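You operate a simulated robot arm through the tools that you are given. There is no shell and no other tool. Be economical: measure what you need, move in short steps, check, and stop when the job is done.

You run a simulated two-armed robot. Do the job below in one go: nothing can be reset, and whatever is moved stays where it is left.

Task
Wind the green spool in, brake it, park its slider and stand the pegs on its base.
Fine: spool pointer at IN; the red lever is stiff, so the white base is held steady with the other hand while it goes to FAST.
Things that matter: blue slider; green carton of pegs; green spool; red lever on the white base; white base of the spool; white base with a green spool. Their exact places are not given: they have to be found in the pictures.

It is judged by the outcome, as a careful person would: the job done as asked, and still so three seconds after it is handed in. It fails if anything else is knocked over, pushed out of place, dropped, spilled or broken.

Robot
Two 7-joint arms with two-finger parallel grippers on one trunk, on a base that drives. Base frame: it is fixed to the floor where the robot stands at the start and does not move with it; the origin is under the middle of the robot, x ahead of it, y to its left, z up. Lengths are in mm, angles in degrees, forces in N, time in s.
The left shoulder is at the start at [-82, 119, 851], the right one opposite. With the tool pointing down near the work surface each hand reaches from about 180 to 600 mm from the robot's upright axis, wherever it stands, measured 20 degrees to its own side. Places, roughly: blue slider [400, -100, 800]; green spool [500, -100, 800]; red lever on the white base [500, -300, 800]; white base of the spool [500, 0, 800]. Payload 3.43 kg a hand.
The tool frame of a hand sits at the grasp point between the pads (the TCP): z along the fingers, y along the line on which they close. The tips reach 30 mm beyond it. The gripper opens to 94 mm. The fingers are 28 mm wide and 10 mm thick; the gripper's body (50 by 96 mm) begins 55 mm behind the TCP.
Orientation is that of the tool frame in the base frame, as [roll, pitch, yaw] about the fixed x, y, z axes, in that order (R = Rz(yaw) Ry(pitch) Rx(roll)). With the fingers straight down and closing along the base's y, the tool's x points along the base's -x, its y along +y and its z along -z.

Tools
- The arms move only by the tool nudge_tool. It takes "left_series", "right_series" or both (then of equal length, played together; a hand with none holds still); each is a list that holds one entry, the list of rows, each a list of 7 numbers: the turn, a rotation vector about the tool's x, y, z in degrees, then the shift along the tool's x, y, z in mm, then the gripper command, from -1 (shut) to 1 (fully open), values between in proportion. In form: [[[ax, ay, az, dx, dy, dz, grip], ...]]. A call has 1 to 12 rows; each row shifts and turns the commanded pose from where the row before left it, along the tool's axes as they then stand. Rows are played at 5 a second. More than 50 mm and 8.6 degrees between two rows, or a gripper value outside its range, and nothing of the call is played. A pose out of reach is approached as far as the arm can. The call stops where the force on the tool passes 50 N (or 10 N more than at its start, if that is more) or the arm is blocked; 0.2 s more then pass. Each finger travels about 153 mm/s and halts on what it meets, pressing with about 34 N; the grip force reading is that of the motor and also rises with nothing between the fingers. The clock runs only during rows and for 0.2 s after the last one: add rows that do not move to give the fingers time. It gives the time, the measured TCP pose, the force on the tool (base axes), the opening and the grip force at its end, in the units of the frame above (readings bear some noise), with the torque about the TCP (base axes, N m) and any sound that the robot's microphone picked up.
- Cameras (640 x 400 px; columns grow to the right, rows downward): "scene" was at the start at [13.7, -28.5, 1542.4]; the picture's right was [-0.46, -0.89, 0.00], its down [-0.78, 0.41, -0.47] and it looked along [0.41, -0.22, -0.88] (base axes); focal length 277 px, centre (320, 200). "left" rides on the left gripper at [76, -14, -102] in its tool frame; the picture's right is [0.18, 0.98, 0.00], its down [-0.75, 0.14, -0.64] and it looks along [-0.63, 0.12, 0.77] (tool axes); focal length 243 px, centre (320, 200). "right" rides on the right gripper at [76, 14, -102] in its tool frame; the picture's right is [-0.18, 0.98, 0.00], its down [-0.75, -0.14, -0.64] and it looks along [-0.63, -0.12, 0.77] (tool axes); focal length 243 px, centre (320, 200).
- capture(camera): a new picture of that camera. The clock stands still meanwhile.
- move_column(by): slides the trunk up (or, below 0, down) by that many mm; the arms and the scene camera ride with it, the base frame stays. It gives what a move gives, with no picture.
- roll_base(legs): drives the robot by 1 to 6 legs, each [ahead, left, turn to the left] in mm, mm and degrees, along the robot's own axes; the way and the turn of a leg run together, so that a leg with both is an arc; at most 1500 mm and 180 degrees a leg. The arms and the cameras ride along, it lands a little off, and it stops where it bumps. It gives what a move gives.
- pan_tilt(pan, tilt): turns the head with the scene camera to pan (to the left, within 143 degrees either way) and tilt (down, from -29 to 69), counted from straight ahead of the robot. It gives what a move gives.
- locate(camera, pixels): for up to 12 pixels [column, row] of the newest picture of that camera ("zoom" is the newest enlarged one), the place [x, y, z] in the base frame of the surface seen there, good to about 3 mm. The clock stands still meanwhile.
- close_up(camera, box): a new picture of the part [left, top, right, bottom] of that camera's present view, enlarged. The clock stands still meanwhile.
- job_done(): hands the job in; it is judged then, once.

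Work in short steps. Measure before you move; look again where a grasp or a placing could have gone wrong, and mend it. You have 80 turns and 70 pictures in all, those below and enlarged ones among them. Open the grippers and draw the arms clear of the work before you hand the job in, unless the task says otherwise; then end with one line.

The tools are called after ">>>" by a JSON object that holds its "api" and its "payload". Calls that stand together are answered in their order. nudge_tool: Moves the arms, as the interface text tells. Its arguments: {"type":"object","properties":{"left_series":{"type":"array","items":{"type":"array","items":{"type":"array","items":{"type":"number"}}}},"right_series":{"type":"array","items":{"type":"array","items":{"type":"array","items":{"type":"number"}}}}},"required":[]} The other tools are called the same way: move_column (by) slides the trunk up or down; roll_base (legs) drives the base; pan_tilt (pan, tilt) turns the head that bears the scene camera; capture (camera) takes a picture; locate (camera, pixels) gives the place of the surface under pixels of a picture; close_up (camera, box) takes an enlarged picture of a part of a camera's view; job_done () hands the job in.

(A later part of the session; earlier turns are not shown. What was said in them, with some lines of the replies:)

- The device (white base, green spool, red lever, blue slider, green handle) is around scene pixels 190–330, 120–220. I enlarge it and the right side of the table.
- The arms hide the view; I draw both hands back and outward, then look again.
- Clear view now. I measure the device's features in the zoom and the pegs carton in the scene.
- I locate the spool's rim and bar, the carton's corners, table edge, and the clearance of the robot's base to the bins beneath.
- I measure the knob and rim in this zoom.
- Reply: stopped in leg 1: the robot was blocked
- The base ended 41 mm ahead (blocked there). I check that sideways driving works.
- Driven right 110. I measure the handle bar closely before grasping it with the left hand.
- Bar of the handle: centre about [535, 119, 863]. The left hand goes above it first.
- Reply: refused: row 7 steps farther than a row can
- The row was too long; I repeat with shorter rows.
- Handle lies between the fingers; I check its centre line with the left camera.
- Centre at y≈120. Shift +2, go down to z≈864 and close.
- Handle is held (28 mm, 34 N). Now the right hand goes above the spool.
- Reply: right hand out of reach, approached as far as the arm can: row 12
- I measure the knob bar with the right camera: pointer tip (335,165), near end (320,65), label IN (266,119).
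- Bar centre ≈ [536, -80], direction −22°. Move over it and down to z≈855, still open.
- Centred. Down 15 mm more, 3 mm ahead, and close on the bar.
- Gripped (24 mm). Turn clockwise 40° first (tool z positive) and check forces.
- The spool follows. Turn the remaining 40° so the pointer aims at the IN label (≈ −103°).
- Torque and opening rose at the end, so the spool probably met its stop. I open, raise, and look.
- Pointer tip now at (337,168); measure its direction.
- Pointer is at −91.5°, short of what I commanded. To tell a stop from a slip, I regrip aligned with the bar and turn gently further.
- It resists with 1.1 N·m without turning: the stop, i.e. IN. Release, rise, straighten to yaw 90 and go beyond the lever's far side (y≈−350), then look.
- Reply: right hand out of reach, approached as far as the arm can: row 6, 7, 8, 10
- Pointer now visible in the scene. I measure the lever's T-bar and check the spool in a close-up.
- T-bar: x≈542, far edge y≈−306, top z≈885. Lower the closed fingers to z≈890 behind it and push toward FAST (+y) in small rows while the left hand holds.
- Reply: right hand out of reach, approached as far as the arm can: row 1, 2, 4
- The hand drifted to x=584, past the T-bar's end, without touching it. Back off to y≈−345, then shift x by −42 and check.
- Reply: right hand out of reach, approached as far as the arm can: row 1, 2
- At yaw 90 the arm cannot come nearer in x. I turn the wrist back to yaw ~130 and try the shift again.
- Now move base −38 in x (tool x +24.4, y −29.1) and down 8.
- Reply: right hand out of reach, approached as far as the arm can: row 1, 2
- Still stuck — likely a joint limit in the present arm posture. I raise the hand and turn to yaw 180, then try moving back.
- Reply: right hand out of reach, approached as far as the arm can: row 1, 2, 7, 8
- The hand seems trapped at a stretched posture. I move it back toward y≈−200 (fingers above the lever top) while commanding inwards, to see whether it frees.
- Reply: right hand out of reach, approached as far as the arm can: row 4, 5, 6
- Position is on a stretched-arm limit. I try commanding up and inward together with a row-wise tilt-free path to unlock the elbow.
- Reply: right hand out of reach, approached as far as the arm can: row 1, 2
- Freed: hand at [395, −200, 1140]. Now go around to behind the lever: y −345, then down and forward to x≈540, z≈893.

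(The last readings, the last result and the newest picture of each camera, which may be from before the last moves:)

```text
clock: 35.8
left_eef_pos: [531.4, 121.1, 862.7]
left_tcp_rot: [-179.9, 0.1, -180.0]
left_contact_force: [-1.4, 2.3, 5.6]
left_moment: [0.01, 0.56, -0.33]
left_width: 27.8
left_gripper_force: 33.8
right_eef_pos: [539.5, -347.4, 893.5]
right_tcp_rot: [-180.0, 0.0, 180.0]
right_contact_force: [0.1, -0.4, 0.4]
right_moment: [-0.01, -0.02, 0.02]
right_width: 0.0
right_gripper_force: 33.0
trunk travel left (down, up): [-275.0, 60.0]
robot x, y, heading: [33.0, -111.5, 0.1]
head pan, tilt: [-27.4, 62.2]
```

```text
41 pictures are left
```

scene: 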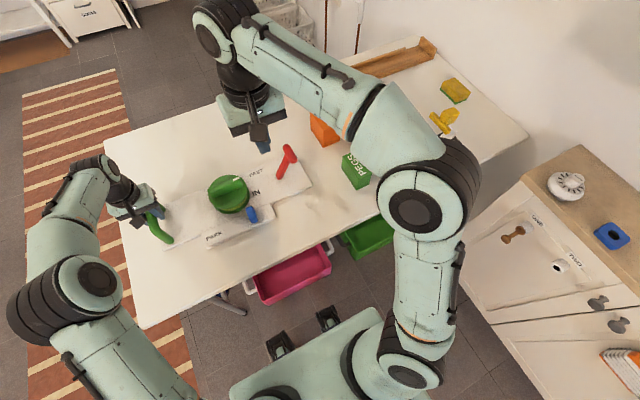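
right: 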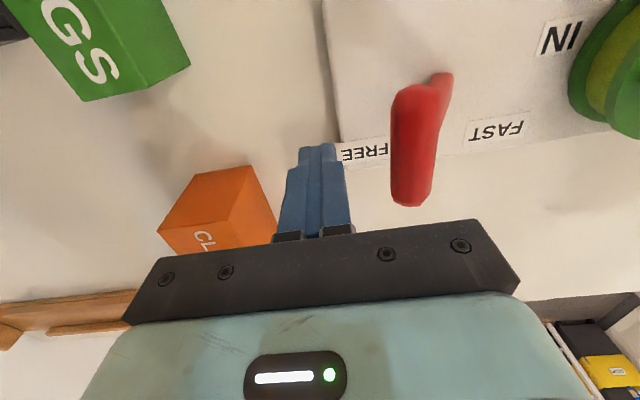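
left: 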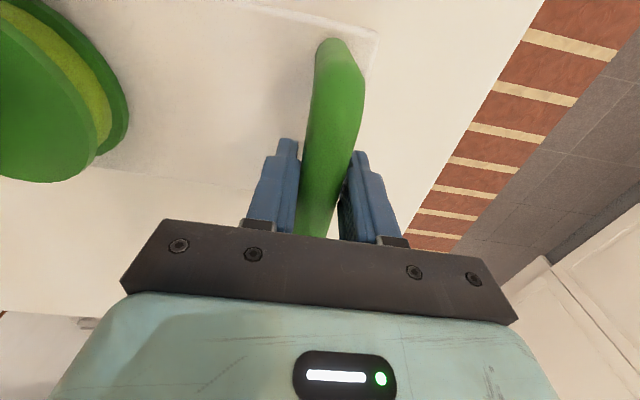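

Good position now. Rotate the wrist toward yaw 116 so that the fingers' rigid side pushes, and check the pose.

>>> {"api": "nudge_tool", "payload": {"right_series": [[[0, 0, 8, 0, 0, 0, -1], [0, 0, 8, 0, 0, 0, -1], [0, 0, 8, 0, 0, 0, -1], [0, 0, 8, 0, 0, 0, -1], [0, 0, 8, 0, 0, 0, -1], [0, 0, 8, 0, 0, 0, -1], [0, 0, 8, 0, 0, 0, -1], [0, 0, 8, 0, 0, 0, -1], [0, 0, 0, 0, 0, 0, -1]]]}}

```text
clock: 37.8
left_eef_pos: [532.1, 122.2, 864.2]
left_tcp_rot: [-180.0, 0.1, -179.9]
left_contact_force: [-0.1, 2.3, 6.1]
left_moment: [0.0, -0.11, -0.25]
left_width: 28.1
left_gripper_force: 33.8
right_eef_pos: [540.5, -347.2, 893.4]
right_tcp_rot: [180.0, 0.1, 115.8]
right_contact_force: [0.4, -0.5, 0.6]
right_moment: [-0.02, 0.0, 0.0]
right_width: 0.0
right_gripper_force: 33.1
trunk travel left (down, up): [-275.0, 60.0]
robot x, y, heading: [32.6, -109.6, 0.0]
head pan, tilt: [-27.4, 62.2]
```

Pose is good. Now push base +y in 10 mm rows.

>>> {"api": "nudge_tool", "payload": {"right_series": [[[0, 0, 0, 11.7, 5.7, 0, -1], [0, 0, 0, 11.7, 5.7, 0, -1], [0, 0, 0, 9, 4.4, 0, -1], [0, 0, 0, 9, 4.4, 0, -1], [0, 0, 0, 9, 4.4, 0, -1], [0, 0, 0, 9, 4.4, 0, -1], [0, 0, 0, 9, 4.4, 0, -1], [0, 0, 0, 9, 4.4, 0, -1]]]}}

>>> {"api": "capture", "payload": {"camera": "right"}}

```text
clock: 39.6
left_eef_pos: [529.9, 121.6, 865.4]
left_tcp_rot: [-179.8, -0.1, 179.9]
left_contact_force: [-0.8, 7.2, 0.8]
left_moment: [0.1, 0.04, -0.17]
left_width: 28.0
left_gripper_force: 34.4
right_eef_pos: [536.9, -255.8, 890.1]
right_tcp_rot: [-179.7, -0.4, 116.1]
right_contact_force: [-0.9, -4.7, -2.6]
right_moment: [-0.29, -0.03, 0.01]
right_width: 0.0
right_gripper_force: 33.3
trunk travel left (down, up): [-275.0, 60.0]
robot x, y, heading: [31.0, -110.8, -0.1]
head pan, tilt: [-27.4, 62.2]
```

```text
40 pictures are left
```

right: 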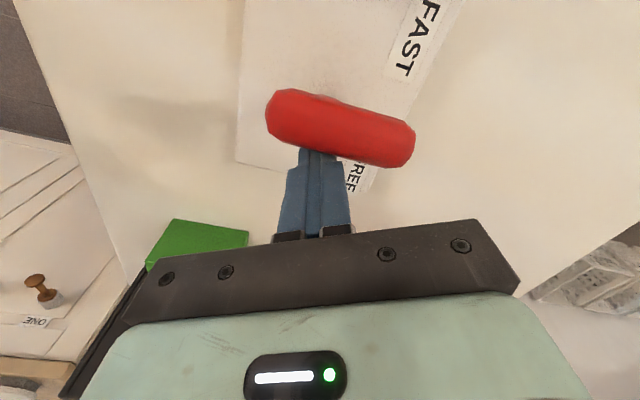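

The lever is moving with little force. Continue until the stop.

>>> {"api": "nudge_tool", "payload": {"right_series": [[[0, 0, 0, 9, 4.4, 0, -1], [0, 0, 0, 9, 4.4, 0, -1], [0, 0, 0, 9, 4.4, 0, -1], [0, 0, 0, 4.5, 2.2, 0, -1], [0, 0, 0, 4.5, 2.2, 0, -1], [0, 0, 0, 4.5, 2.2, 0, -1], [0, 0, 0, 0, 0, 0, -1]]]}}

>>> {"api": "capture", "payload": {"camera": "right"}}

>>> {"api": "close_up", "payload": {"camera": "scene", "box": [150, 120, 342, 240]}}

```text
clock: 41.2
left_eef_pos: [530.9, 126.3, 864.7]
left_tcp_rot: [179.2, 0.2, -179.7]
left_contact_force: [2.4, 32.8, 12.0]
left_moment: [0.03, 0.37, 0.1]
left_width: 27.4
left_gripper_force: 34.2
right_eef_pos: [540.7, -226.3, 894.4]
right_tcp_rot: [-179.7, 1.0, 115.4]
right_contact_force: [1.0, -38.9, 4.0]
right_moment: [-0.94, -0.05, -0.13]
right_width: 0.0
right_gripper_force: 33.1
trunk travel left (down, up): [-275.0, 60.0]
robot x, y, heading: [33.0, -110.5, -0.2]
head pan, tilt: [-27.4, 62.2]
```

```text
39 pictures are left
```

right: 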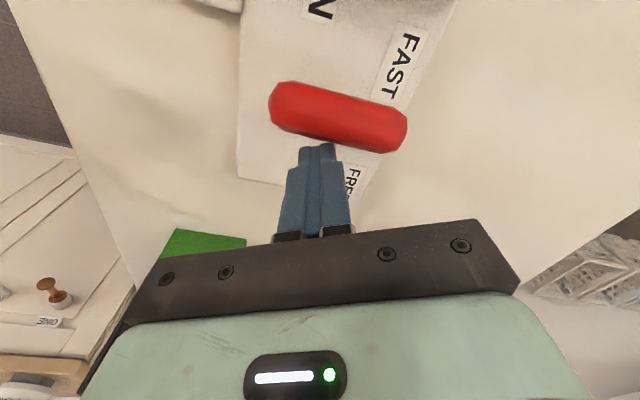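

```text
3.33 times, centred on (246, 180) of scene
```

zoom: 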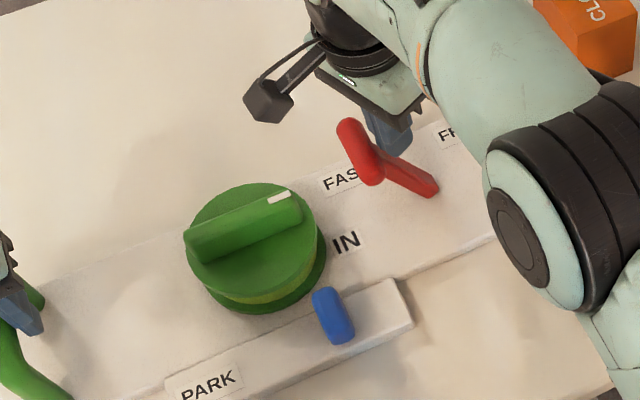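

Force rose to 39 N: probably the end stop. Measure the T-bar and its foot.

>>> {"api": "locate", "payload": {"camera": "right", "pixels": [[290, 105], [335, 118], [385, 125], [335, 140], [400, 70]]}}

>>> {"api": "locate", "payload": {"camera": "zoom", "pixels": [[430, 185], [395, 172], [360, 150], [350, 128], [375, 180], [280, 198], [200, 248], [347, 240]]}}

```text
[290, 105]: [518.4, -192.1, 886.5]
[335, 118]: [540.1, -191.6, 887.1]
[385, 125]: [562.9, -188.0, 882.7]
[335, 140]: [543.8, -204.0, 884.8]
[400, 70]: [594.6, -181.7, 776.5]
```

```text
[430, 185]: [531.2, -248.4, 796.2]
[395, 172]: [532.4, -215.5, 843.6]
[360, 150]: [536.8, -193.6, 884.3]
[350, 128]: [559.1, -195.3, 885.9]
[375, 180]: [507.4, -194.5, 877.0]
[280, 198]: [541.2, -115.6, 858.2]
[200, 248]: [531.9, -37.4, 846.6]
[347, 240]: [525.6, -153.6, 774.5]
```

Lever T went from y −292 to −192, mirrored about its foot: FAST. Back off, rise, turn to yaw 180, and move toward the slider.

>>> {"api": "nudge_tool", "payload": {"right_series": [[[0, 0, 0, -7, -3.4, 0, -1], [0, 0, -8, 0, 0, -35, -1], [0, 0, -8, 0, 0, -35, -1], [0, 0, -8, 0, 0, 0, -1], [0, 0, -8, 0, 0, 0, -1], [0, 0, -8, 0, 0, 0, -1], [0, 0, -8, 0, 0, 0, -1], [0, 0, -8, 0, 0, 0, 0], [0, 0, -8.2, 0, 0, 0, 0.2], [0, 0, 0, 35, 20, 0, 0.2], [0, 0, 0, 35, 30, 0, 0.2], [0, 0, 0, 35, 30, 0, 0.2]]]}}

>>> {"api": "capture", "payload": {"camera": "right"}}

```text
clock: 43.4
left_eef_pos: [531.3, 136.1, 865.2]
left_tcp_rot: [178.4, 0.1, -179.5]
left_contact_force: [-8.3, 18.4, 10.7]
left_moment: [0.0, -0.25, -0.9]
left_width: 30.7
left_gripper_force: 34.0
right_eef_pos: [516.8, -228.4, 961.2]
right_tcp_rot: [-177.8, 0.3, 178.8]
right_contact_force: [2.5, -18.2, -3.3]
right_moment: [-0.62, -0.05, -0.36]
right_width: 46.4
right_gripper_force: 0.1
trunk travel left (down, up): [-275.0, 60.0]
robot x, y, heading: [28.6, -109.7, 0.2]
head pan, tilt: [-27.4, 62.2]
stopped in row 10 (right hand): the force on the tool passed its limit at 53 N (the readings are from after the stop); the commanded pose is now the measured one
```

```text
37 pictures are left
```

right: 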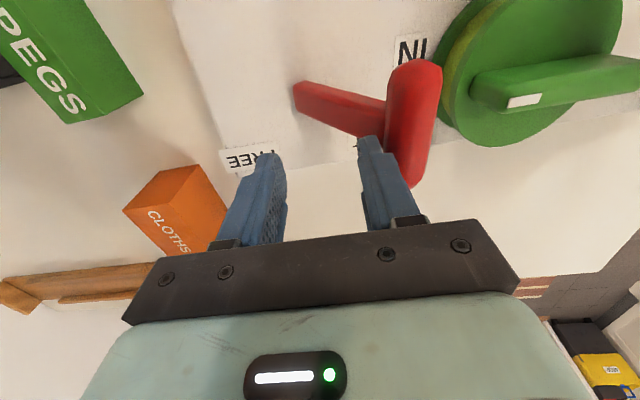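

The right hand caught the lever, pushing +y (18 N shared by the left hand). Retreat −y and up, then inspect.

>>> {"api": "nudge_tool", "payload": {"right_series": [[[0, 0, 0, 0, -20, 0, 0.0], [0, 0, 0, 0, 0, -30, 0.0], [0, 0, 0, 0, 0, 0, 0.0]]]}}

>>> {"api": "close_up", "payload": {"camera": "scene", "box": [120, 120, 344, 260]}}

>>> {"api": "capture", "payload": {"camera": "right"}}

```text
clock: 44.2
left_eef_pos: [532.6, 130.1, 864.1]
left_tcp_rot: [178.9, 0.0, -179.7]
left_contact_force: [-0.9, 0.2, -8.1]
left_moment: [-0.26, 0.27, -0.7]
left_width: 28.6
left_gripper_force: 33.6
right_eef_pos: [516.7, -241.2, 990.8]
right_tcp_rot: [-178.5, 0.1, 179.3]
right_contact_force: [-0.1, -0.5, -0.1]
right_moment: [-0.02, 0.0, -0.01]
right_width: 47.1
right_gripper_force: 0.1
trunk travel left (down, up): [-275.0, 60.0]
robot x, y, heading: [30.5, -109.1, 0.3]
head pan, tilt: [-27.4, 62.2]
```

```text
2.86 times, centred on (232, 190) of scene
```

zoom: 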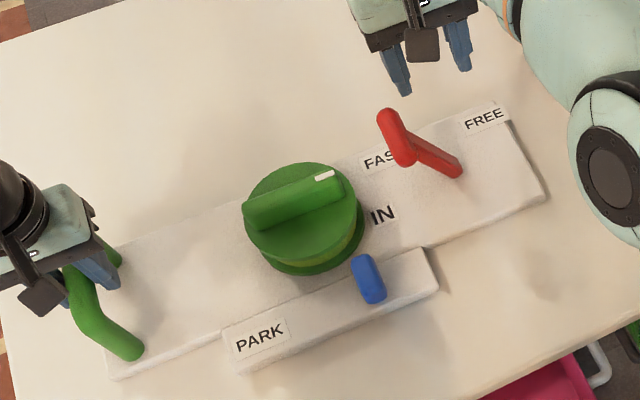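

```text
35 pictures are left
```

right: 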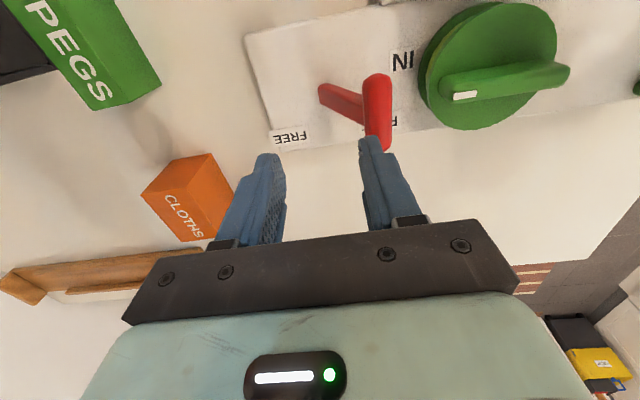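

Everything still stands; lever stays at FAST. Measure how the base lies now, plus slider and lever.

>>> {"api": "locate", "payload": {"camera": "zoom", "pixels": [[110, 375], [545, 197], [360, 268], [372, 295], [450, 165], [400, 140], [323, 177], [255, 215], [380, 215], [258, 338], [436, 288], [130, 345]]}}

>>> {"api": "locate", "payload": {"camera": "right", "pixels": [[376, 85], [378, 130], [330, 95], [465, 95], [555, 72], [400, 62], [288, 138]]}}

```text
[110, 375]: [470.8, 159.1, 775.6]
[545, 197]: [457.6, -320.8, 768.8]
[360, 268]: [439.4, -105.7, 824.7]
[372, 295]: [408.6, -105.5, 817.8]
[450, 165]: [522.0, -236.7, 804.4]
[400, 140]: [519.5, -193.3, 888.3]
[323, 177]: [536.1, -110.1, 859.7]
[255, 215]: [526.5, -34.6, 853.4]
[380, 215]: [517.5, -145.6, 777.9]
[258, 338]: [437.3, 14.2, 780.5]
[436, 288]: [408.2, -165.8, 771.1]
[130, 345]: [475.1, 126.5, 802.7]
```

```text
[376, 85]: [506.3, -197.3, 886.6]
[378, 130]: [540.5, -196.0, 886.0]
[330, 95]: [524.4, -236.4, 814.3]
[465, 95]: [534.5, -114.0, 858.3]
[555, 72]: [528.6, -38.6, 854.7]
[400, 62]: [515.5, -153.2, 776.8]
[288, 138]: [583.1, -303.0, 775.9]
```

Base shifted ~8 mm in y, lever fully at FAST. To understand the contact, I check the finger tips' true height in the right picture.

>>> {"api": "locate", "payload": {"camera": "right", "pixels": [[369, 145], [375, 180], [266, 162], [260, 200]]}}

```text
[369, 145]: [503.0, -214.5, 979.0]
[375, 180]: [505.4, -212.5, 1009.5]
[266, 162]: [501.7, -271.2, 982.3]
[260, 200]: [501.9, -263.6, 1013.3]
```

Tips are where expected. I go inward first (x≈425), away from the lever, then sideways above the slider.

>>> {"api": "nudge_tool", "payload": {"right_series": [[[0, 0, 0, 32, 0, 0, 0.1], [0, 0, 0, 32, 0, 0, 0.1], [0, 0, 0, 25, 0, 0, 0.1], [0, 0, 0, 0, 45, 0, 0.1], [0, 0, 0, 0, 45, 0, 0.1], [0, 0, 0, 0, 45, 20, 0.1], [0, 0, 0, 0, 0, 40, 0.1], [0, 0, 0, 0, 0, 30, 0.1], [0, 0, 0, 0, 0, 0, 0.1]]]}}

>>> {"api": "capture", "payload": {"camera": "right"}}

```text
clock: 46.2
left_eef_pos: [533.4, 130.5, 864.7]
left_tcp_rot: [178.8, 0.0, -179.8]
left_contact_force: [-2.4, 0.7, -5.8]
left_moment: [0.06, 0.15, -0.73]
left_width: 28.1
left_gripper_force: 34.0
right_eef_pos: [428.5, -107.8, 900.0]
right_tcp_rot: [-178.4, 0.1, 179.1]
right_contact_force: [0.0, 0.2, -0.5]
right_moment: [0.05, 0.0, -0.02]
right_width: 51.7
right_gripper_force: 0.0
trunk travel left (down, up): [-275.0, 60.0]
robot x, y, heading: [32.4, -111.0, 0.0]
head pan, tilt: [-27.4, 62.2]
```

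```text
34 pictures are left
```

right: 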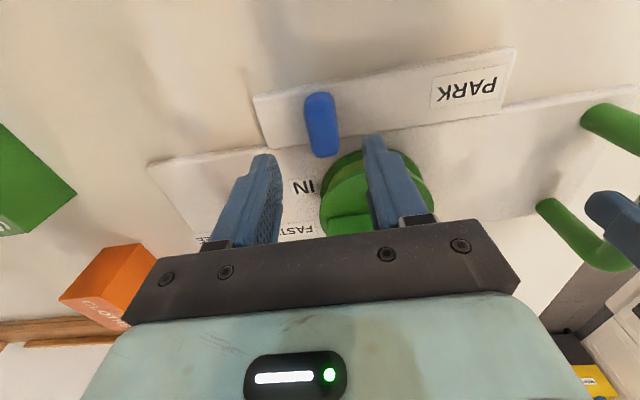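

>>> {"api": "locate", "payload": {"camera": "right", "pixels": [[322, 105], [320, 125], [323, 150], [308, 125], [335, 125], [467, 90], [435, 92], [500, 88], [300, 160], [330, 235]]}}

```text
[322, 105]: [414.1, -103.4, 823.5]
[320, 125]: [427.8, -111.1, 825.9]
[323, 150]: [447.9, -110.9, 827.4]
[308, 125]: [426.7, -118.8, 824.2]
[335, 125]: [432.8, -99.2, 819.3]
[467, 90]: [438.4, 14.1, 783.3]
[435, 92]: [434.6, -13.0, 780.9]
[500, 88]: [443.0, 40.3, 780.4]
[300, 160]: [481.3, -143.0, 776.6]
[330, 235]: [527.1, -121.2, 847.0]
```

Slider centre ≈ [430, −110], top 826, label PARK centre y≈14. Descend to z≈815 and close.

>>> {"api": "nudge_tool", "payload": {"right_series": [[[0, 0, 0, -1.5, -2, 40, 0.1], [0, 0, 0, 0, 0, 35, 0.1], [0, 0, 0, 0, 0, 10, 0.1], [0, 0, 0, 0, 0, 0, -0.4], [0, 0, 0, 0, 0, 0, -1], [0, 0, 0, 0, 0, 0, -1]]]}}

```text
clock: 47.6
left_eef_pos: [532.8, 130.1, 863.9]
left_tcp_rot: [179.0, 0.0, -179.7]
left_contact_force: [-4.3, -8.7, -5.6]
left_moment: [-0.02, 0.1, -0.44]
left_width: 28.0
left_gripper_force: 33.6
right_eef_pos: [433.6, -112.4, 813.8]
right_tcp_rot: [-178.5, 0.1, 179.3]
right_contact_force: [4.1, 8.5, -0.2]
right_moment: [0.4, 0.19, 0.28]
right_width: 28.2
right_gripper_force: 33.9
trunk travel left (down, up): [-275.0, 60.0]
robot x, y, heading: [31.1, -110.2, 0.2]
head pan, tilt: [-27.4, 62.2]
```

Gripped (28 mm). Slide +y by ~112 in even rows (2 mm higher), watching force.

>>> {"api": "nudge_tool", "payload": {"right_series": [[[0, 0, 0, 0, 14, -1, -1], [0, 0, 0, 0, 14, -1, -1], [0, 0, 0, 0, 14, 0, -1], [0, 0, 0, 0, 14, 0, -1], [0, 0, 0, 0, 14, 0, -1], [0, 0, 0, 0, 14, 0, -1], [0, 0, 0, 0, 14, 0, -1], [0, 0, 0, 0, 14, 0, -1], [0, 0, 0, 0, 0, 0, -1]]]}}

>>> {"api": "close_up", "payload": {"camera": "scene", "box": [120, 120, 344, 260]}}

```text
clock: 49.3
left_eef_pos: [533.5, 143.5, 863.2]
left_tcp_rot: [177.7, 0.2, -179.2]
left_contact_force: [0.0, 4.7, -4.0]
left_moment: [-0.14, 0.21, -0.83]
left_width: 28.9
left_gripper_force: 33.8
right_eef_pos: [433.8, -22.0, 813.2]
right_tcp_rot: [-177.3, -0.2, 178.8]
right_contact_force: [-1.6, -3.3, 1.9]
right_moment: [0.3, 0.53, 0.24]
right_width: 28.7
right_gripper_force: 33.9
trunk travel left (down, up): [-275.0, 60.0]
robot x, y, heading: [25.5, -109.2, 0.1]
head pan, tilt: [-27.4, 62.2]
stopped in row 8 (right hand): the force on the tool passed its limit at 58 N (the readings are from after the stop); the commanded pose is now the measured one
```

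```text
2.86 times, centred on (232, 190) of scene
```

zoom: 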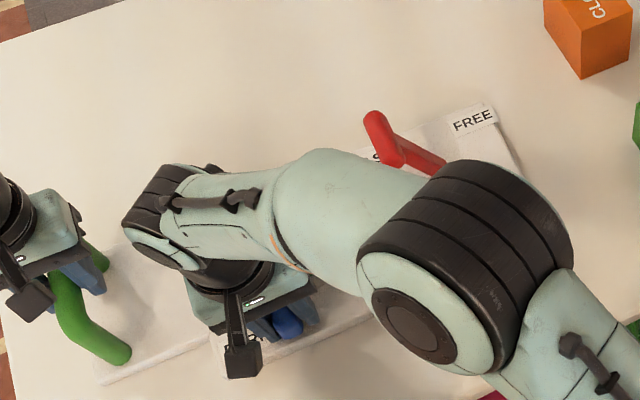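

A stop at 58 N after ~77 mm of slider travel, with the base pulled some 13 mm. I release, rise, and look at the slider.

>>> {"api": "nudge_tool", "payload": {"right_series": [[[0, 0, 0, 0, 0, 0, -0.2], [0, 0, 0, 0, 0, 0, 0.1], [0, 0, 0, 0, 0, -45, 0.1], [0, 0, 0, 0, 0, -45, 0.1], [0, 0, 0, 0, 0, -30, 0.1], [0, 0, 0, 0, 0, 0, 0.1]]]}}

>>> {"api": "capture", "payload": {"camera": "right"}}

```text
clock: 50.7
left_eef_pos: [533.5, 142.0, 863.5]
left_tcp_rot: [177.9, 0.5, -179.0]
left_contact_force: [-2.1, -1.3, -5.0]
left_moment: [0.35, 0.14, -0.64]
left_width: 28.6
left_gripper_force: 33.8
right_eef_pos: [434.5, -17.5, 932.3]
right_tcp_rot: [-177.3, -0.1, 178.7]
right_contact_force: [0.4, -0.1, 0.0]
right_moment: [-0.01, -0.03, -0.03]
right_width: 51.7
right_gripper_force: 0.0
trunk travel left (down, up): [-275.0, 60.0]
robot x, y, heading: [31.6, -108.6, 0.1]
head pan, tilt: [-27.4, 62.2]
```

```text
32 pictures are left
```

right: 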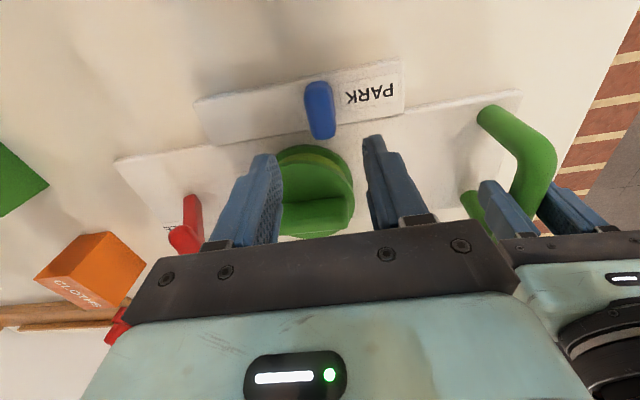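

The slider rests right beside the PARK label, where its stop is. Verify details with a close-up and positions.

>>> {"api": "close_up", "payload": {"camera": "right", "box": [180, 50, 560, 260]}}

>>> {"api": "locate", "payload": {"camera": "zoom", "pixels": [[235, 80], [240, 120], [370, 50], [30, 90], [375, 100], [15, 275], [560, 75], [450, 150], [530, 110]]}}

```text
1.68 times, centred on (370, 155) of right
```

zoom: 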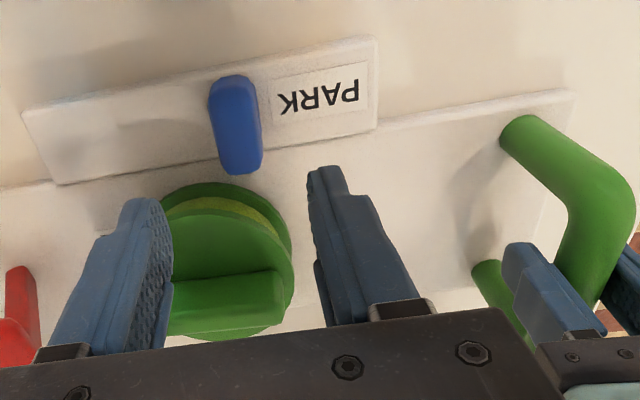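

```text
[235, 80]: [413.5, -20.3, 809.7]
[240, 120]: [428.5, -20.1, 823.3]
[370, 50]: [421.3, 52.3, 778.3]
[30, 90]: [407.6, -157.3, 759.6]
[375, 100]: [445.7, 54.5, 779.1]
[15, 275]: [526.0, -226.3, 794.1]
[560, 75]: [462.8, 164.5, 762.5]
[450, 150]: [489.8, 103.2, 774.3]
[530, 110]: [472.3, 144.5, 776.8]
```

Slider parked. The base was dragged ~18 mm in +y in all; I draw it gently back with the left hand still on the handle.

>>> {"api": "nudge_tool", "payload": {"left_series": [[[0, 0, 0, 0, -4, 0, -1], [0, 0, 0, 0, -4, 0, -1], [0, 0, 0, 0, -4, 0, -1], [0, 0, 0, 0, -4, 0, -1], [0, 0, 0, 0, -4, 0, -1], [0, 0, 0, 0, 0, 0, -1]]]}}

>>> {"api": "close_up", "payload": {"camera": "right", "box": [80, 40, 640, 340]}}

>>> {"api": "locate", "payload": {"camera": "zoom", "pixels": [[275, 85], [520, 65], [500, 75], [360, 40], [120, 235]]}}

```text
clock: 52.1
left_eef_pos: [533.2, 121.6, 864.9]
left_tcp_rot: [177.7, 0.4, -179.1]
left_contact_force: [0.3, 2.5, -5.0]
left_moment: [-0.1, 0.32, -0.29]
left_width: 28.3
left_gripper_force: 33.9
right_eef_pos: [434.2, -17.6, 930.0]
right_tcp_rot: [-177.3, 0.0, 178.7]
right_contact_force: [0.3, 1.2, -0.2]
right_moment: [0.02, -0.01, -0.02]
right_width: 51.5
right_gripper_force: 0.0
trunk travel left (down, up): [-275.0, 60.0]
robot x, y, heading: [32.7, -109.0, 0.2]
head pan, tilt: [-27.4, 62.2]
```

```text
1.14 times, centred on (360, 190) of right
```

zoom: 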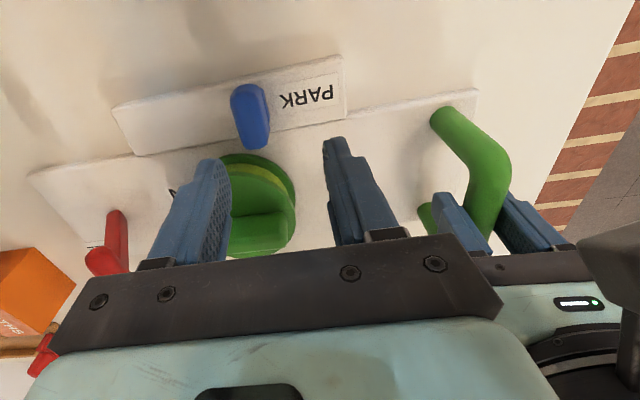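

```text
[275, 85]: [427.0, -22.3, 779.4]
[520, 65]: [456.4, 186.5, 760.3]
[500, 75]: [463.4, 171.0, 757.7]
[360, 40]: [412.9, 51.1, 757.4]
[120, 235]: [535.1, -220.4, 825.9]
```

Base back at its place. Release the handle with the left hand, raise and withdraw it; raise the right as well.

>>> {"api": "nudge_tool", "payload": {"left_series": [[[0, 0, 0, 0, 0, 0, -0.2], [0, 0, 0, 0, 0, 0, 0.5], [0, 0, 0, 0, 0, -40, 0.5], [0, 0, 0, 0, 0, -45, 0.5], [0, 0, 0, 10, 0, -45, 0.5], [0, 0, 0, 30, 10, -35, 0.5], [0, 0, 0, 45, 10, 0, 0.5], [0, 0, 0, 45, 10, 0, 0.5], [0, 0, 0, 45, 10, 0, 0.5], [0, 0, 0, 45, 10, 0, 0.5], [0, 0, 0, 45, 10, 0, 0.5], [0, 0, 0, 0, 0, 0, 0.5]]]}}

>>> {"api": "nudge_tool", "payload": {"right_series": [[[0, 0, 0, 10, -35, -30, 1], [0, 0, 0, 10, -35, -30, 1], [0, 0, 0, 10, -40, -10, 1], [0, 0, 0, 0, -45, 0, 1], [0, 0, 0, 0, -45, 0, 1], [0, 0, 0, 0, -45, 0, 1], [0, 0, 0, 0, -45, 0, 1], [0, 0, 0, 0, -45, 0, 1], [0, 0, 0, 0, -45, 0, 1], [0, 0, 0, 0, -45, 0, 1], [0, 0, 0, 0, 0, 0, 1]]]}}

>>> {"api": "capture", "payload": {"camera": "right"}}

>>> {"api": "capture", "payload": {"camera": "scene"}}

```text
clock: 54.7
left_eef_pos: [259.3, 174.4, 1028.4]
left_tcp_rot: [177.8, 0.5, -179.1]
left_contact_force: [-0.5, -0.9, 0.2]
left_moment: [-0.01, 0.01, 0.0]
left_width: 70.3
left_gripper_force: 0.0
right_eef_pos: [433.6, -18.7, 931.7]
right_tcp_rot: [-177.4, -0.1, 178.7]
right_contact_force: [0.3, 0.2, 0.5]
right_moment: [-0.01, 0.01, 0.01]
right_width: 51.5
right_gripper_force: 0.1
trunk travel left (down, up): [-275.0, 60.0]
robot x, y, heading: [31.3, -112.4, -0.0]
head pan, tilt: [-27.4, 62.2]
```

```text
clock: 57.1
left_eef_pos: [259.6, 175.5, 1028.5]
left_tcp_rot: [177.9, 0.4, -179.2]
left_contact_force: [0.7, -0.6, -0.6]
left_moment: [0.0, 0.02, 0.01]
left_width: 70.3
left_gripper_force: 0.0
right_eef_pos: [392.6, -436.4, 1021.4]
right_tcp_rot: [-177.2, -0.1, 178.8]
right_contact_force: [0.3, 0.5, -0.4]
right_moment: [-0.01, 0.0, -0.01]
right_width: 93.9
right_gripper_force: 0.1
trunk travel left (down, up): [-275.0, 60.0]
robot x, y, heading: [33.9, -108.7, -0.0]
head pan, tilt: [-27.4, 62.2]
```

```text
29 pictures are left
```

right: 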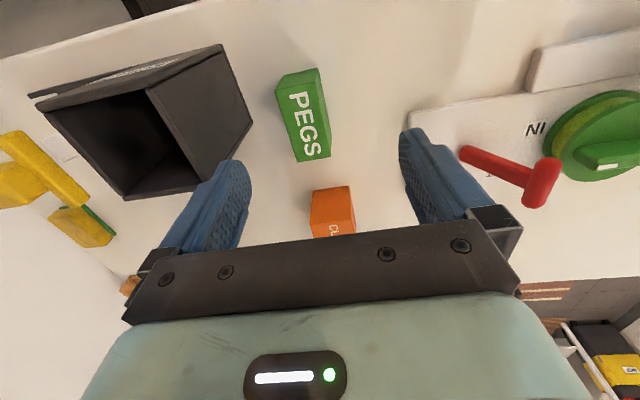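

```text
28 pictures are left
```

scene: 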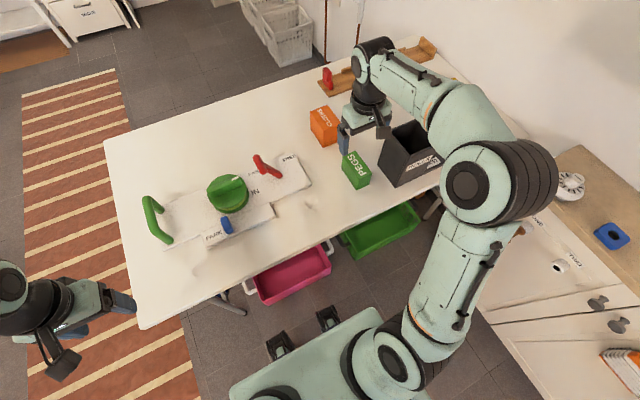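

Both arms are clear. Zoom into the carton in the right camera and measure it along with the black bin; also check the device from the scene.

>>> {"api": "close_up", "payload": {"camera": "scene", "box": [130, 130, 322, 250]}}

>>> {"api": "locate", "payload": {"camera": "zoom", "pixels": [[70, 205], [130, 380], [590, 195], [345, 155], [250, 200], [315, 310], [435, 85], [500, 155], [285, 360], [200, 245]]}}

>>> {"api": "locate", "payload": {"camera": "right", "pixels": [[278, 88], [316, 72], [329, 153], [300, 160], [302, 110], [280, 80], [250, 125], [222, 50], [325, 200], [348, 190]]}}

```text
3.33 times, centred on (226, 190) of scene
```

zoom: 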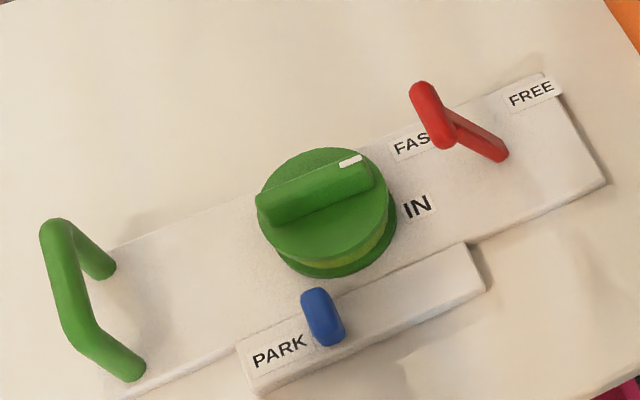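

```text
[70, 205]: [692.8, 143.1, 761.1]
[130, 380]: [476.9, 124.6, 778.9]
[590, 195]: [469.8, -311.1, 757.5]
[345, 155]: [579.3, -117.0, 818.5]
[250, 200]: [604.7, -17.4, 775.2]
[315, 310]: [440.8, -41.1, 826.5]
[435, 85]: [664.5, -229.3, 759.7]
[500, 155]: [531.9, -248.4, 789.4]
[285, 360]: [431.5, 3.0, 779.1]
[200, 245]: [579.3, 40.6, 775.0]
```

```text
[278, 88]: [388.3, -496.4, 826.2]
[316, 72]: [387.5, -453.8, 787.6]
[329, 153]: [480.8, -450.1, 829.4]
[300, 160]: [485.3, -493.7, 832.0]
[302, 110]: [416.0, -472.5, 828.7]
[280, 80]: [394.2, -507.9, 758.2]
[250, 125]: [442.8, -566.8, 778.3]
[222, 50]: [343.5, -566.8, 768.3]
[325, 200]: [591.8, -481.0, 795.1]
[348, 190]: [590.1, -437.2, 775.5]
```

Carton: x 390–484, y −449…−496, top 829. Level the right tool and go above it at [437, −473, 890].

>>> {"api": "nudge_tool", "payload": {"right_series": [[[2.7, 0, -1.2, 0, 0, 0, 0.6], [0, 0, 0, -30, -18, 30, 0.6], [0, 0, 0, -14, -18.5, 40, 0.6], [0, 0, 0, 0, 0, 40, 0.6], [0, 0, 0, 0, 0, 20, 0.6], [0, 0, 0, 0, 0, 0, 0.6]]]}}

>>> {"api": "capture", "payload": {"camera": "right"}}

```text
clock: 58.5
left_eef_pos: [258.4, 174.6, 1030.3]
left_tcp_rot: [177.8, 0.6, -179.1]
left_contact_force: [0.0, 0.0, 0.0]
left_moment: [0.02, 0.04, -0.01]
left_width: 70.3
left_gripper_force: 0.1
right_eef_pos: [435.7, -486.7, 895.1]
right_tcp_rot: [-174.7, -0.2, 179.9]
right_contact_force: [-0.6, -0.3, -0.5]
right_moment: [-0.02, 0.0, -0.01]
right_width: 75.1
right_gripper_force: 0.1
trunk travel left (down, up): [-275.0, 60.0]
robot x, y, heading: [32.9, -109.7, -0.1]
head pan, tilt: [-27.4, 62.2]
```

```text
26 pictures are left
```

right: 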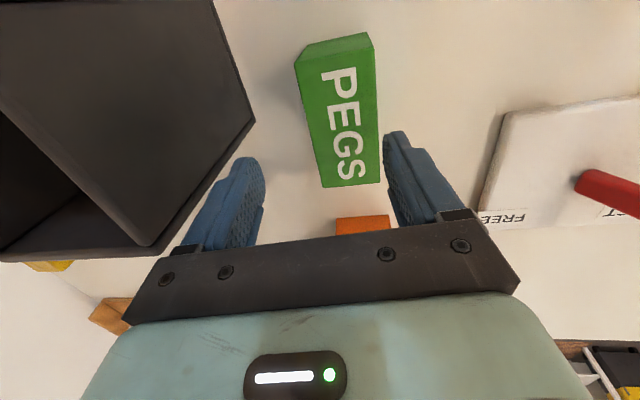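

Tilt went the wrong way; correct by −5.3° about tool x and shift +13.5 in y.

>>> {"api": "nudge_tool", "payload": {"right_series": [[[-5.2, 0, 0, 0, 0, 0, 0.6], [0, 0, 0, -1, 13.5, 0, 0.6], [0, 0, 0, 0, 0, 0, 0.6]]]}}

>>> {"api": "capture", "payload": {"camera": "right"}}

>>> {"api": "locate", "payload": {"camera": "right", "pixels": [[300, 65], [372, 55], [380, 180], [340, 120]]}}

```text
clock: 59.3
left_eef_pos: [260.0, 175.1, 1028.8]
left_tcp_rot: [177.8, 0.5, -179.1]
left_contact_force: [0.4, -0.5, -0.3]
left_moment: [-0.01, 0.0, -0.03]
left_width: 70.6
left_gripper_force: 0.1
right_eef_pos: [437.6, -473.0, 897.5]
right_tcp_rot: [-179.9, -0.2, 179.9]
right_contact_force: [-0.6, 0.0, -0.8]
right_moment: [0.03, 0.01, 0.0]
right_width: 75.3
right_gripper_force: 0.1
trunk travel left (down, up): [-275.0, 60.0]
robot x, y, heading: [29.8, -110.6, 0.0]
head pan, tilt: [-27.4, 62.2]
```

```text
25 pictures are left
```

right: 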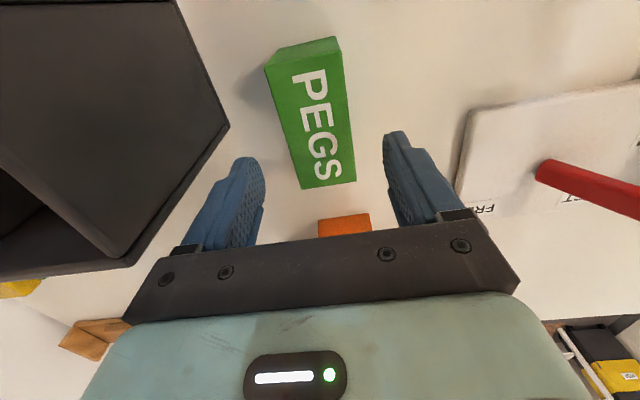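

```text
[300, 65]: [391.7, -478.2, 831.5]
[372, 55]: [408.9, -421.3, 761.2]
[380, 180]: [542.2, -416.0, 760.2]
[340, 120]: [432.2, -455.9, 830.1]
```

Level and centred. Descend to z≈811 and close on the carton.

>>> {"api": "nudge_tool", "payload": {"right_series": [[[0, 0, 0, 0, 0, 40, 0.6], [0, 0, 0, 0, 0, 36, 0.6], [0, 0, 0, 0, 0, 10, 0.6], [0, 0, 0, 0, 0, 0, 0.2], [0, 0, 0, 0, 0, 0, -0.2], [0, 0, 0, 0, 0, 0, -1], [0, 0, 0, 0, 0, 0, -1]]]}}

>>> {"api": "nudge_tool", "payload": {"right_series": [[[0, 0, 0, 0, 0, -20, -1], [0, 0, 0, 0, 0, -40, -1], [0, 0, 0, 0, 0, -40, -1], [0, 0, 0, 0, 0, -40, -1], [0, 0, 0, 20, 0, -40, -1], [0, 0, 0, 40, 0, 0, -1], [0, 0, 0, 0, 0, 0, -1]]]}}

>>> {"api": "capture", "payload": {"camera": "right"}}

```text
clock: 60.9
left_eef_pos: [259.6, 175.1, 1029.8]
left_tcp_rot: [177.8, 0.5, -179.1]
left_contact_force: [1.1, 1.3, 0.4]
left_moment: [0.02, 0.01, 0.01]
left_width: 70.6
left_gripper_force: 0.0
right_eef_pos: [438.9, -474.0, 812.4]
right_tcp_rot: [-179.9, -0.2, 179.9]
right_contact_force: [-0.7, 0.2, 0.1]
right_moment: [0.02, 0.0, -0.03]
right_width: 53.6
right_gripper_force: 34.0
trunk travel left (down, up): [-275.0, 60.0]
robot x, y, heading: [31.8, -112.4, 0.1]
head pan, tilt: [-27.4, 62.2]
```

```text
clock: 62.5
left_eef_pos: [259.0, 173.8, 1029.1]
left_tcp_rot: [177.8, 0.5, -179.1]
left_contact_force: [0.2, 0.6, -0.5]
left_moment: [0.0, -0.02, -0.01]
left_width: 70.4
left_gripper_force: 0.0
right_eef_pos: [380.1, -470.7, 991.0]
right_tcp_rot: [-179.9, -0.1, 179.9]
right_contact_force: [0.7, 0.2, -1.0]
right_moment: [0.0, 0.02, 0.03]
right_width: 53.7
right_gripper_force: 34.2
trunk travel left (down, up): [-275.0, 60.0]
robot x, y, heading: [29.4, -109.7, 0.0]
head pan, tilt: [-27.4, 62.2]
```

```text
24 pictures are left
```

right: 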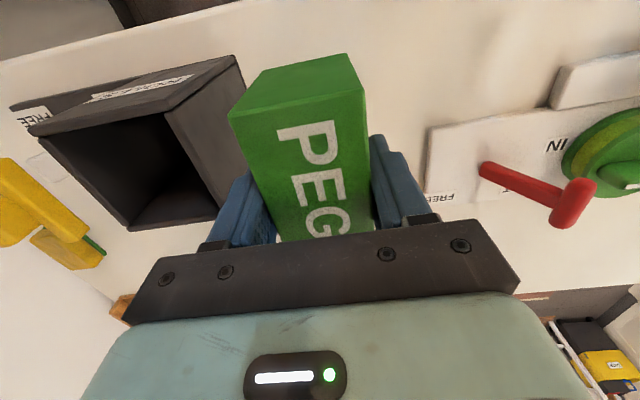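

Carton held, bottom at ~939, well clear. Drive 130 mm left so the right hand reaches the free end of the base.

>>> {"api": "roll_base", "payload": {"legs": [[0, 130, 0]]}}

```text
clock: 64.3
left_eef_pos: [259.9, 303.5, 1029.5]
left_tcp_rot: [177.9, 0.5, -179.2]
left_contact_force: [-0.5, -0.2, -0.9]
left_moment: [-0.01, 0.01, -0.02]
left_width: 70.4
left_gripper_force: 0.0
right_eef_pos: [378.9, -341.8, 988.4]
right_tcp_rot: [-179.9, -0.2, 179.7]
right_contact_force: [-0.4, 0.3, -0.5]
right_moment: [0.03, -0.01, -0.01]
right_width: 53.7
right_gripper_force: 34.3
trunk travel left (down, up): [-275.0, 60.0]
robot x, y, heading: [34.6, 16.2, 0.1]
head pan, tilt: [-27.4, 62.2]
```

Now carry the carton left over the near edge side (x≈379) to y≈44, then lower to z≈900.

>>> {"api": "nudge_tool", "payload": {"right_series": [[[0, 0, 0, 0, 43, 0, -1], [0, 0, 0, 0, 43, 0, -1], [0, 0, 0, 0, 43, 0, -1], [0, 0, 0, 0, 43, 0, -1], [0, 0, 0, 0, 43, 0, -1], [0, 0, 0, 0, 43, 0, -1], [0, 0, 0, 0, 43, 0, -1], [0, 0, 0, 0, 43, 0, -1], [0, 0, 0, 0, 42, 0, -1], [0, 0, 0, 0, 0, 40, -1], [0, 0, 0, 0, 0, 40, -1], [0, 0, 0, 0, 0, 0, -1]]]}}

>>> {"api": "close_up", "payload": {"camera": "scene", "box": [160, 110, 448, 290]}}

```text
clock: 66.9
left_eef_pos: [260.5, 304.0, 1029.8]
left_tcp_rot: [177.8, 0.6, -179.2]
left_contact_force: [0.1, -0.2, 0.9]
left_moment: [-0.01, 0.0, 0.01]
left_width: 70.5
left_gripper_force: 0.0
right_eef_pos: [383.7, 43.2, 909.2]
right_tcp_rot: [-179.9, -0.3, 179.9]
right_contact_force: [-0.4, -0.1, -1.1]
right_moment: [0.0, 0.0, -0.02]
right_width: 53.7
right_gripper_force: 34.3
trunk travel left (down, up): [-275.0, 60.0]
robot x, y, heading: [34.7, 21.2, -0.0]
head pan, tilt: [-27.4, 62.2]
```

```text
2.22 times, centred on (304, 200) of scene
```

zoom: 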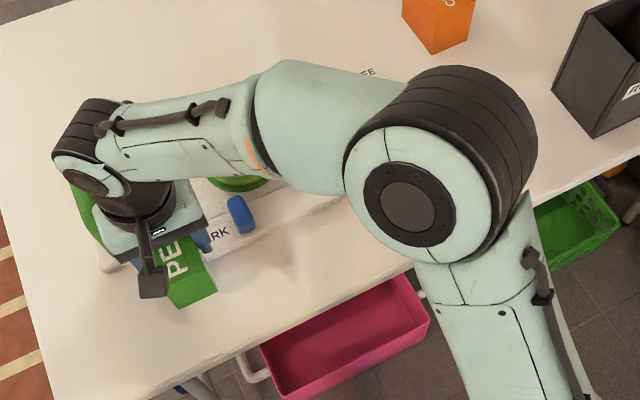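

Clear so far. Move ahead to x≈537 at this height, then check with the left camera/scene.

>>> {"api": "nudge_tool", "payload": {"right_series": [[[0, 0, 0, -38, 0, 0, -1], [0, 0, 0, -38, 0, 0, -1], [0, 0, 0, -38, 1, 10, -1], [0, 0, 0, -39, 1, 15, -1], [0, 0, 0, 0, 0, 0, -1]]]}}

>>> {"api": "capture", "payload": {"camera": "right"}}

>>> {"api": "capture", "payload": {"camera": "left"}}

>>> {"api": "capture", "payload": {"camera": "scene"}}

```text
clock: 68.1
left_eef_pos: [258.8, 303.1, 1029.8]
left_tcp_rot: [177.8, 0.6, -179.2]
left_contact_force: [-0.9, -0.9, 0.4]
left_moment: [-0.01, 0.01, 0.02]
left_width: 70.7
left_gripper_force: 0.0
right_eef_pos: [536.4, 45.8, 882.3]
right_tcp_rot: [-180.0, -0.2, 179.9]
right_contact_force: [0.0, -0.1, -0.1]
right_moment: [0.04, -0.01, 0.01]
right_width: 54.0
right_gripper_force: 34.3
trunk travel left (down, up): [-275.0, 60.0]
robot x, y, heading: [33.3, 18.0, -0.1]
head pan, tilt: [-27.4, 62.2]
```

```text
22 pictures are left
```

right: 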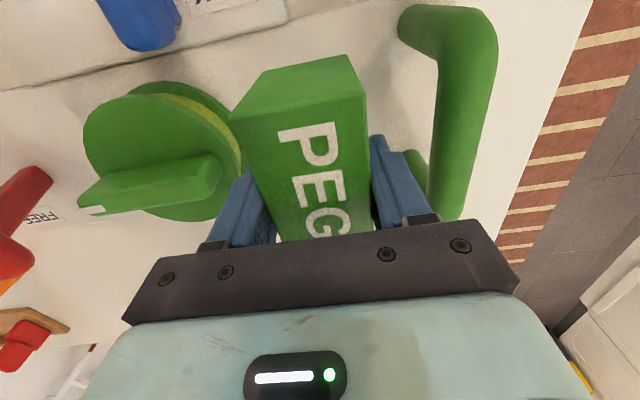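

```text
21 pictures are left
```

left: 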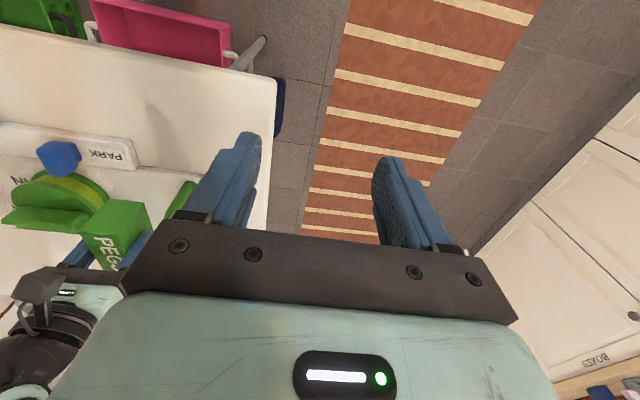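

```text
20 pictures are left
```

scene: 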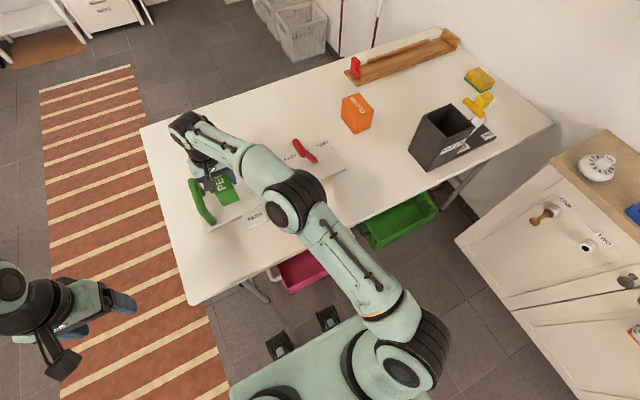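

Carton hovers between spool and handle; check gaps to both.

>>> {"api": "locate", "payload": {"camera": "right", "pixels": [[445, 130], [455, 60], [232, 140], [222, 170], [380, 60], [240, 115], [360, 110]]}}

```text
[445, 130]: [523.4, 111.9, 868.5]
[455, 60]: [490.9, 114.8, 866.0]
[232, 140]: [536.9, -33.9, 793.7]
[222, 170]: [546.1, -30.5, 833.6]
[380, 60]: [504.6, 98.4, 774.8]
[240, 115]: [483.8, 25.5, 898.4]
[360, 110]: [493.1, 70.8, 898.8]
```

Gaps are even. Lower to the base (TCP ≈ 828), slow at the end.

>>> {"api": "nudge_tool", "payload": {"right_series": [[[0, 0, 0, 0, 0, 25, -1], [0, 0, 0, 0, 0, 18, -1], [0, 0, 0, 0, 0, 5, -1], [0, 0, 0, 0, 0, 3, -1], [0, 0, 0, 0, 0, 2, -1], [0, 0, 0, 0, 0, 0, -1]]]}}

```text
clock: 69.5
left_eef_pos: [259.3, 304.1, 1028.0]
left_tcp_rot: [177.8, 0.5, -179.1]
left_contact_force: [-0.1, -0.2, 0.1]
left_moment: [0.01, -0.02, 0.01]
left_width: 70.2
left_gripper_force: 0.1
right_eef_pos: [532.6, 45.1, 829.6]
right_tcp_rot: [-179.9, -0.1, 179.8]
right_contact_force: [-0.9, -0.2, -1.2]
right_moment: [0.0, -0.04, -0.02]
right_width: 53.8
right_gripper_force: 33.8
trunk travel left (down, up): [-275.0, 60.0]
robot x, y, heading: [33.3, 17.3, -0.0]
head pan, tilt: [-27.4, 62.2]
```

No contact yet; lower a little further in 1 mm rows.

>>> {"api": "nudge_tool", "payload": {"right_series": [[[0, 0, 0, 0, 0, 1, -1], [0, 0, 0, 0, 0, 1, -1], [0, 0, 0, 0, 0, 1, -1], [0, 0, 0, 0, 0, 0, -1]]]}}

```text
clock: 70.5
left_eef_pos: [260.7, 303.9, 1029.9]
left_tcp_rot: [177.7, 0.5, -179.3]
left_contact_force: [0.5, 0.3, -0.2]
left_moment: [-0.01, -0.02, 0.0]
left_width: 70.5
left_gripper_force: 0.1
right_eef_pos: [532.8, 45.3, 828.6]
right_tcp_rot: [-180.0, -0.1, 179.8]
right_contact_force: [0.5, -1.5, 4.5]
right_moment: [0.05, 0.07, 0.02]
right_width: 53.8
right_gripper_force: 34.3
trunk travel left (down, up): [-275.0, 60.0]
robot x, y, heading: [36.3, 18.3, -0.3]
head pan, tilt: [-27.4, 62.2]
```

Contact (4.5 N up). Open to ~70 mm and rise straight, then withdraw inward.

>>> {"api": "nudge_tool", "payload": {"right_series": [[[0, 0, 0, 0, 0, 0, -0.0], [0, 0, 0, 0, 0, 0, 0.5], [0, 0, 0, 0, 0, 0, 0.5], [0, 0, 0, 0, 0, -20, 0.5], [0, 0, 0, 0, 0, -40, 0.5], [0, 0, 0, 0, 0, -40, 0.5], [0, 0, 0, 30, 0, -30, 0.5], [0, 0, 0, 40, 0, -20, 0.5], [0, 0, 0, 40, -20, -20, 0.5], [0, 0, 0, 40, -25, 0, 0.5], [0, 0, 0, 0, 0, 0, 0.5]]]}}

>>> {"api": "nudge_tool", "payload": {"right_series": [[[0, 0, 0, 10, -45, -10, 0.5], [0, 0, 0, 10, -45, -10, 0.5], [0, 0, 0, 10, -45, 0, 0.5], [0, 0, 0, 10, -45, 0, 0.5], [0, 0, 0, 10, -45, 0, 0.5], [0, 0, 0, 10, -45, 0, 0.5], [0, 0, 0, 0, -45, 0, 0.5], [0, 0, 0, 0, 0, 0, 0.5]]]}}

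>>> {"api": "capture", "payload": {"camera": "scene"}}

>>> {"api": "close_up", "payload": {"camera": "scene", "box": [160, 110, 384, 250]}}

```text
clock: 72.9
left_eef_pos: [260.4, 304.7, 1027.8]
left_tcp_rot: [177.8, 0.6, -179.2]
left_contact_force: [-0.1, 0.1, -0.1]
left_moment: [-0.02, -0.01, -0.03]
left_width: 70.4
left_gripper_force: 0.0
right_eef_pos: [381.8, 2.7, 998.0]
right_tcp_rot: [-180.0, -0.2, 179.8]
right_contact_force: [0.1, -0.3, -0.2]
right_moment: [0.04, 0.05, 0.02]
right_width: 70.3
right_gripper_force: 0.1
trunk travel left (down, up): [-275.0, 60.0]
robot x, y, heading: [31.3, 17.3, -0.4]
head pan, tilt: [-27.4, 62.2]
```

```text
clock: 74.7
left_eef_pos: [259.9, 303.5, 1029.2]
left_tcp_rot: [177.8, 0.5, -179.2]
left_contact_force: [-0.3, -0.5, 0.3]
left_moment: [-0.02, -0.04, -0.02]
left_width: 70.3
left_gripper_force: 0.1
right_eef_pos: [318.5, -310.4, 1017.0]
right_tcp_rot: [-179.9, -0.2, 179.7]
right_contact_force: [-0.3, -0.1, 0.1]
right_moment: [0.0, 0.04, 0.01]
right_width: 70.3
right_gripper_force: 0.1
trunk travel left (down, up): [-275.0, 60.0]
robot x, y, heading: [36.2, 19.3, -0.4]
head pan, tilt: [-27.4, 62.2]
```

```text
19 pictures are left
```

scene: 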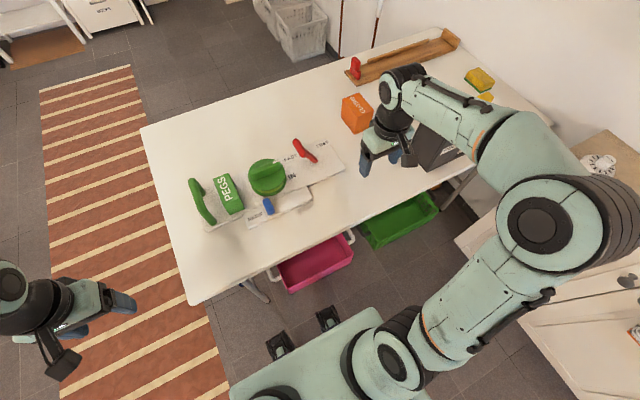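

```text
2.86 times, centred on (272, 180) of scene
```

zoom: 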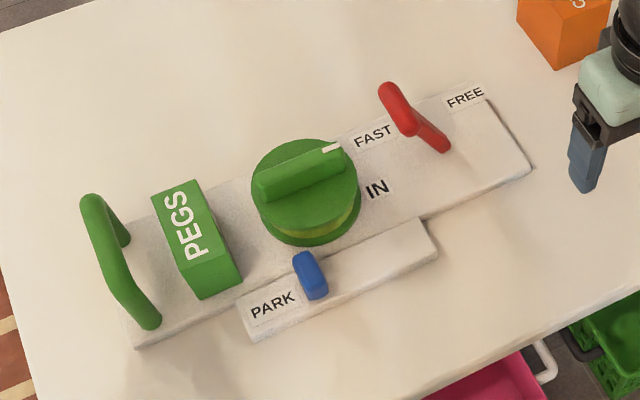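

All placed. Final check of lever lean, pointer, carton and base position.

>>> {"api": "locate", "payload": {"camera": "zoom", "pixels": [[440, 145], [420, 128], [400, 112], [335, 148], [270, 188], [195, 215], [185, 290], [137, 345], [530, 172], [310, 268], [377, 187], [240, 280]]}}

```text
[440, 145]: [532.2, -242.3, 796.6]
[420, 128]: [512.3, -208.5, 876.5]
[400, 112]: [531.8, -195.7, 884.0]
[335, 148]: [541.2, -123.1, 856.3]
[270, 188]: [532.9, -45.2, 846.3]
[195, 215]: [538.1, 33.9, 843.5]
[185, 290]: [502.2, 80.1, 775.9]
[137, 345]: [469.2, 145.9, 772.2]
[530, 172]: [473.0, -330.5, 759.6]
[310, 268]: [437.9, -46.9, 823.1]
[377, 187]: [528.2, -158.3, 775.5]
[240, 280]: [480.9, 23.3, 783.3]
```

Everything checks out: the base is back in its original place, the lever leans to FAST, the pointer is at its IN stop, the slider is at PARK and the carton is upright on the base. The arms are clear, so I hand in.

>>> {"api": "job_done", "payload": {}}

```text
The job is handed in.
```

The job is handed in: the spool is wound to its IN stop, the lever is at FAST, the slider is at its PARK stop, and the pegs carton stands upright on the base. The base slid about 20 mm while I worked the lever and slider, and I drew it back to where it started.
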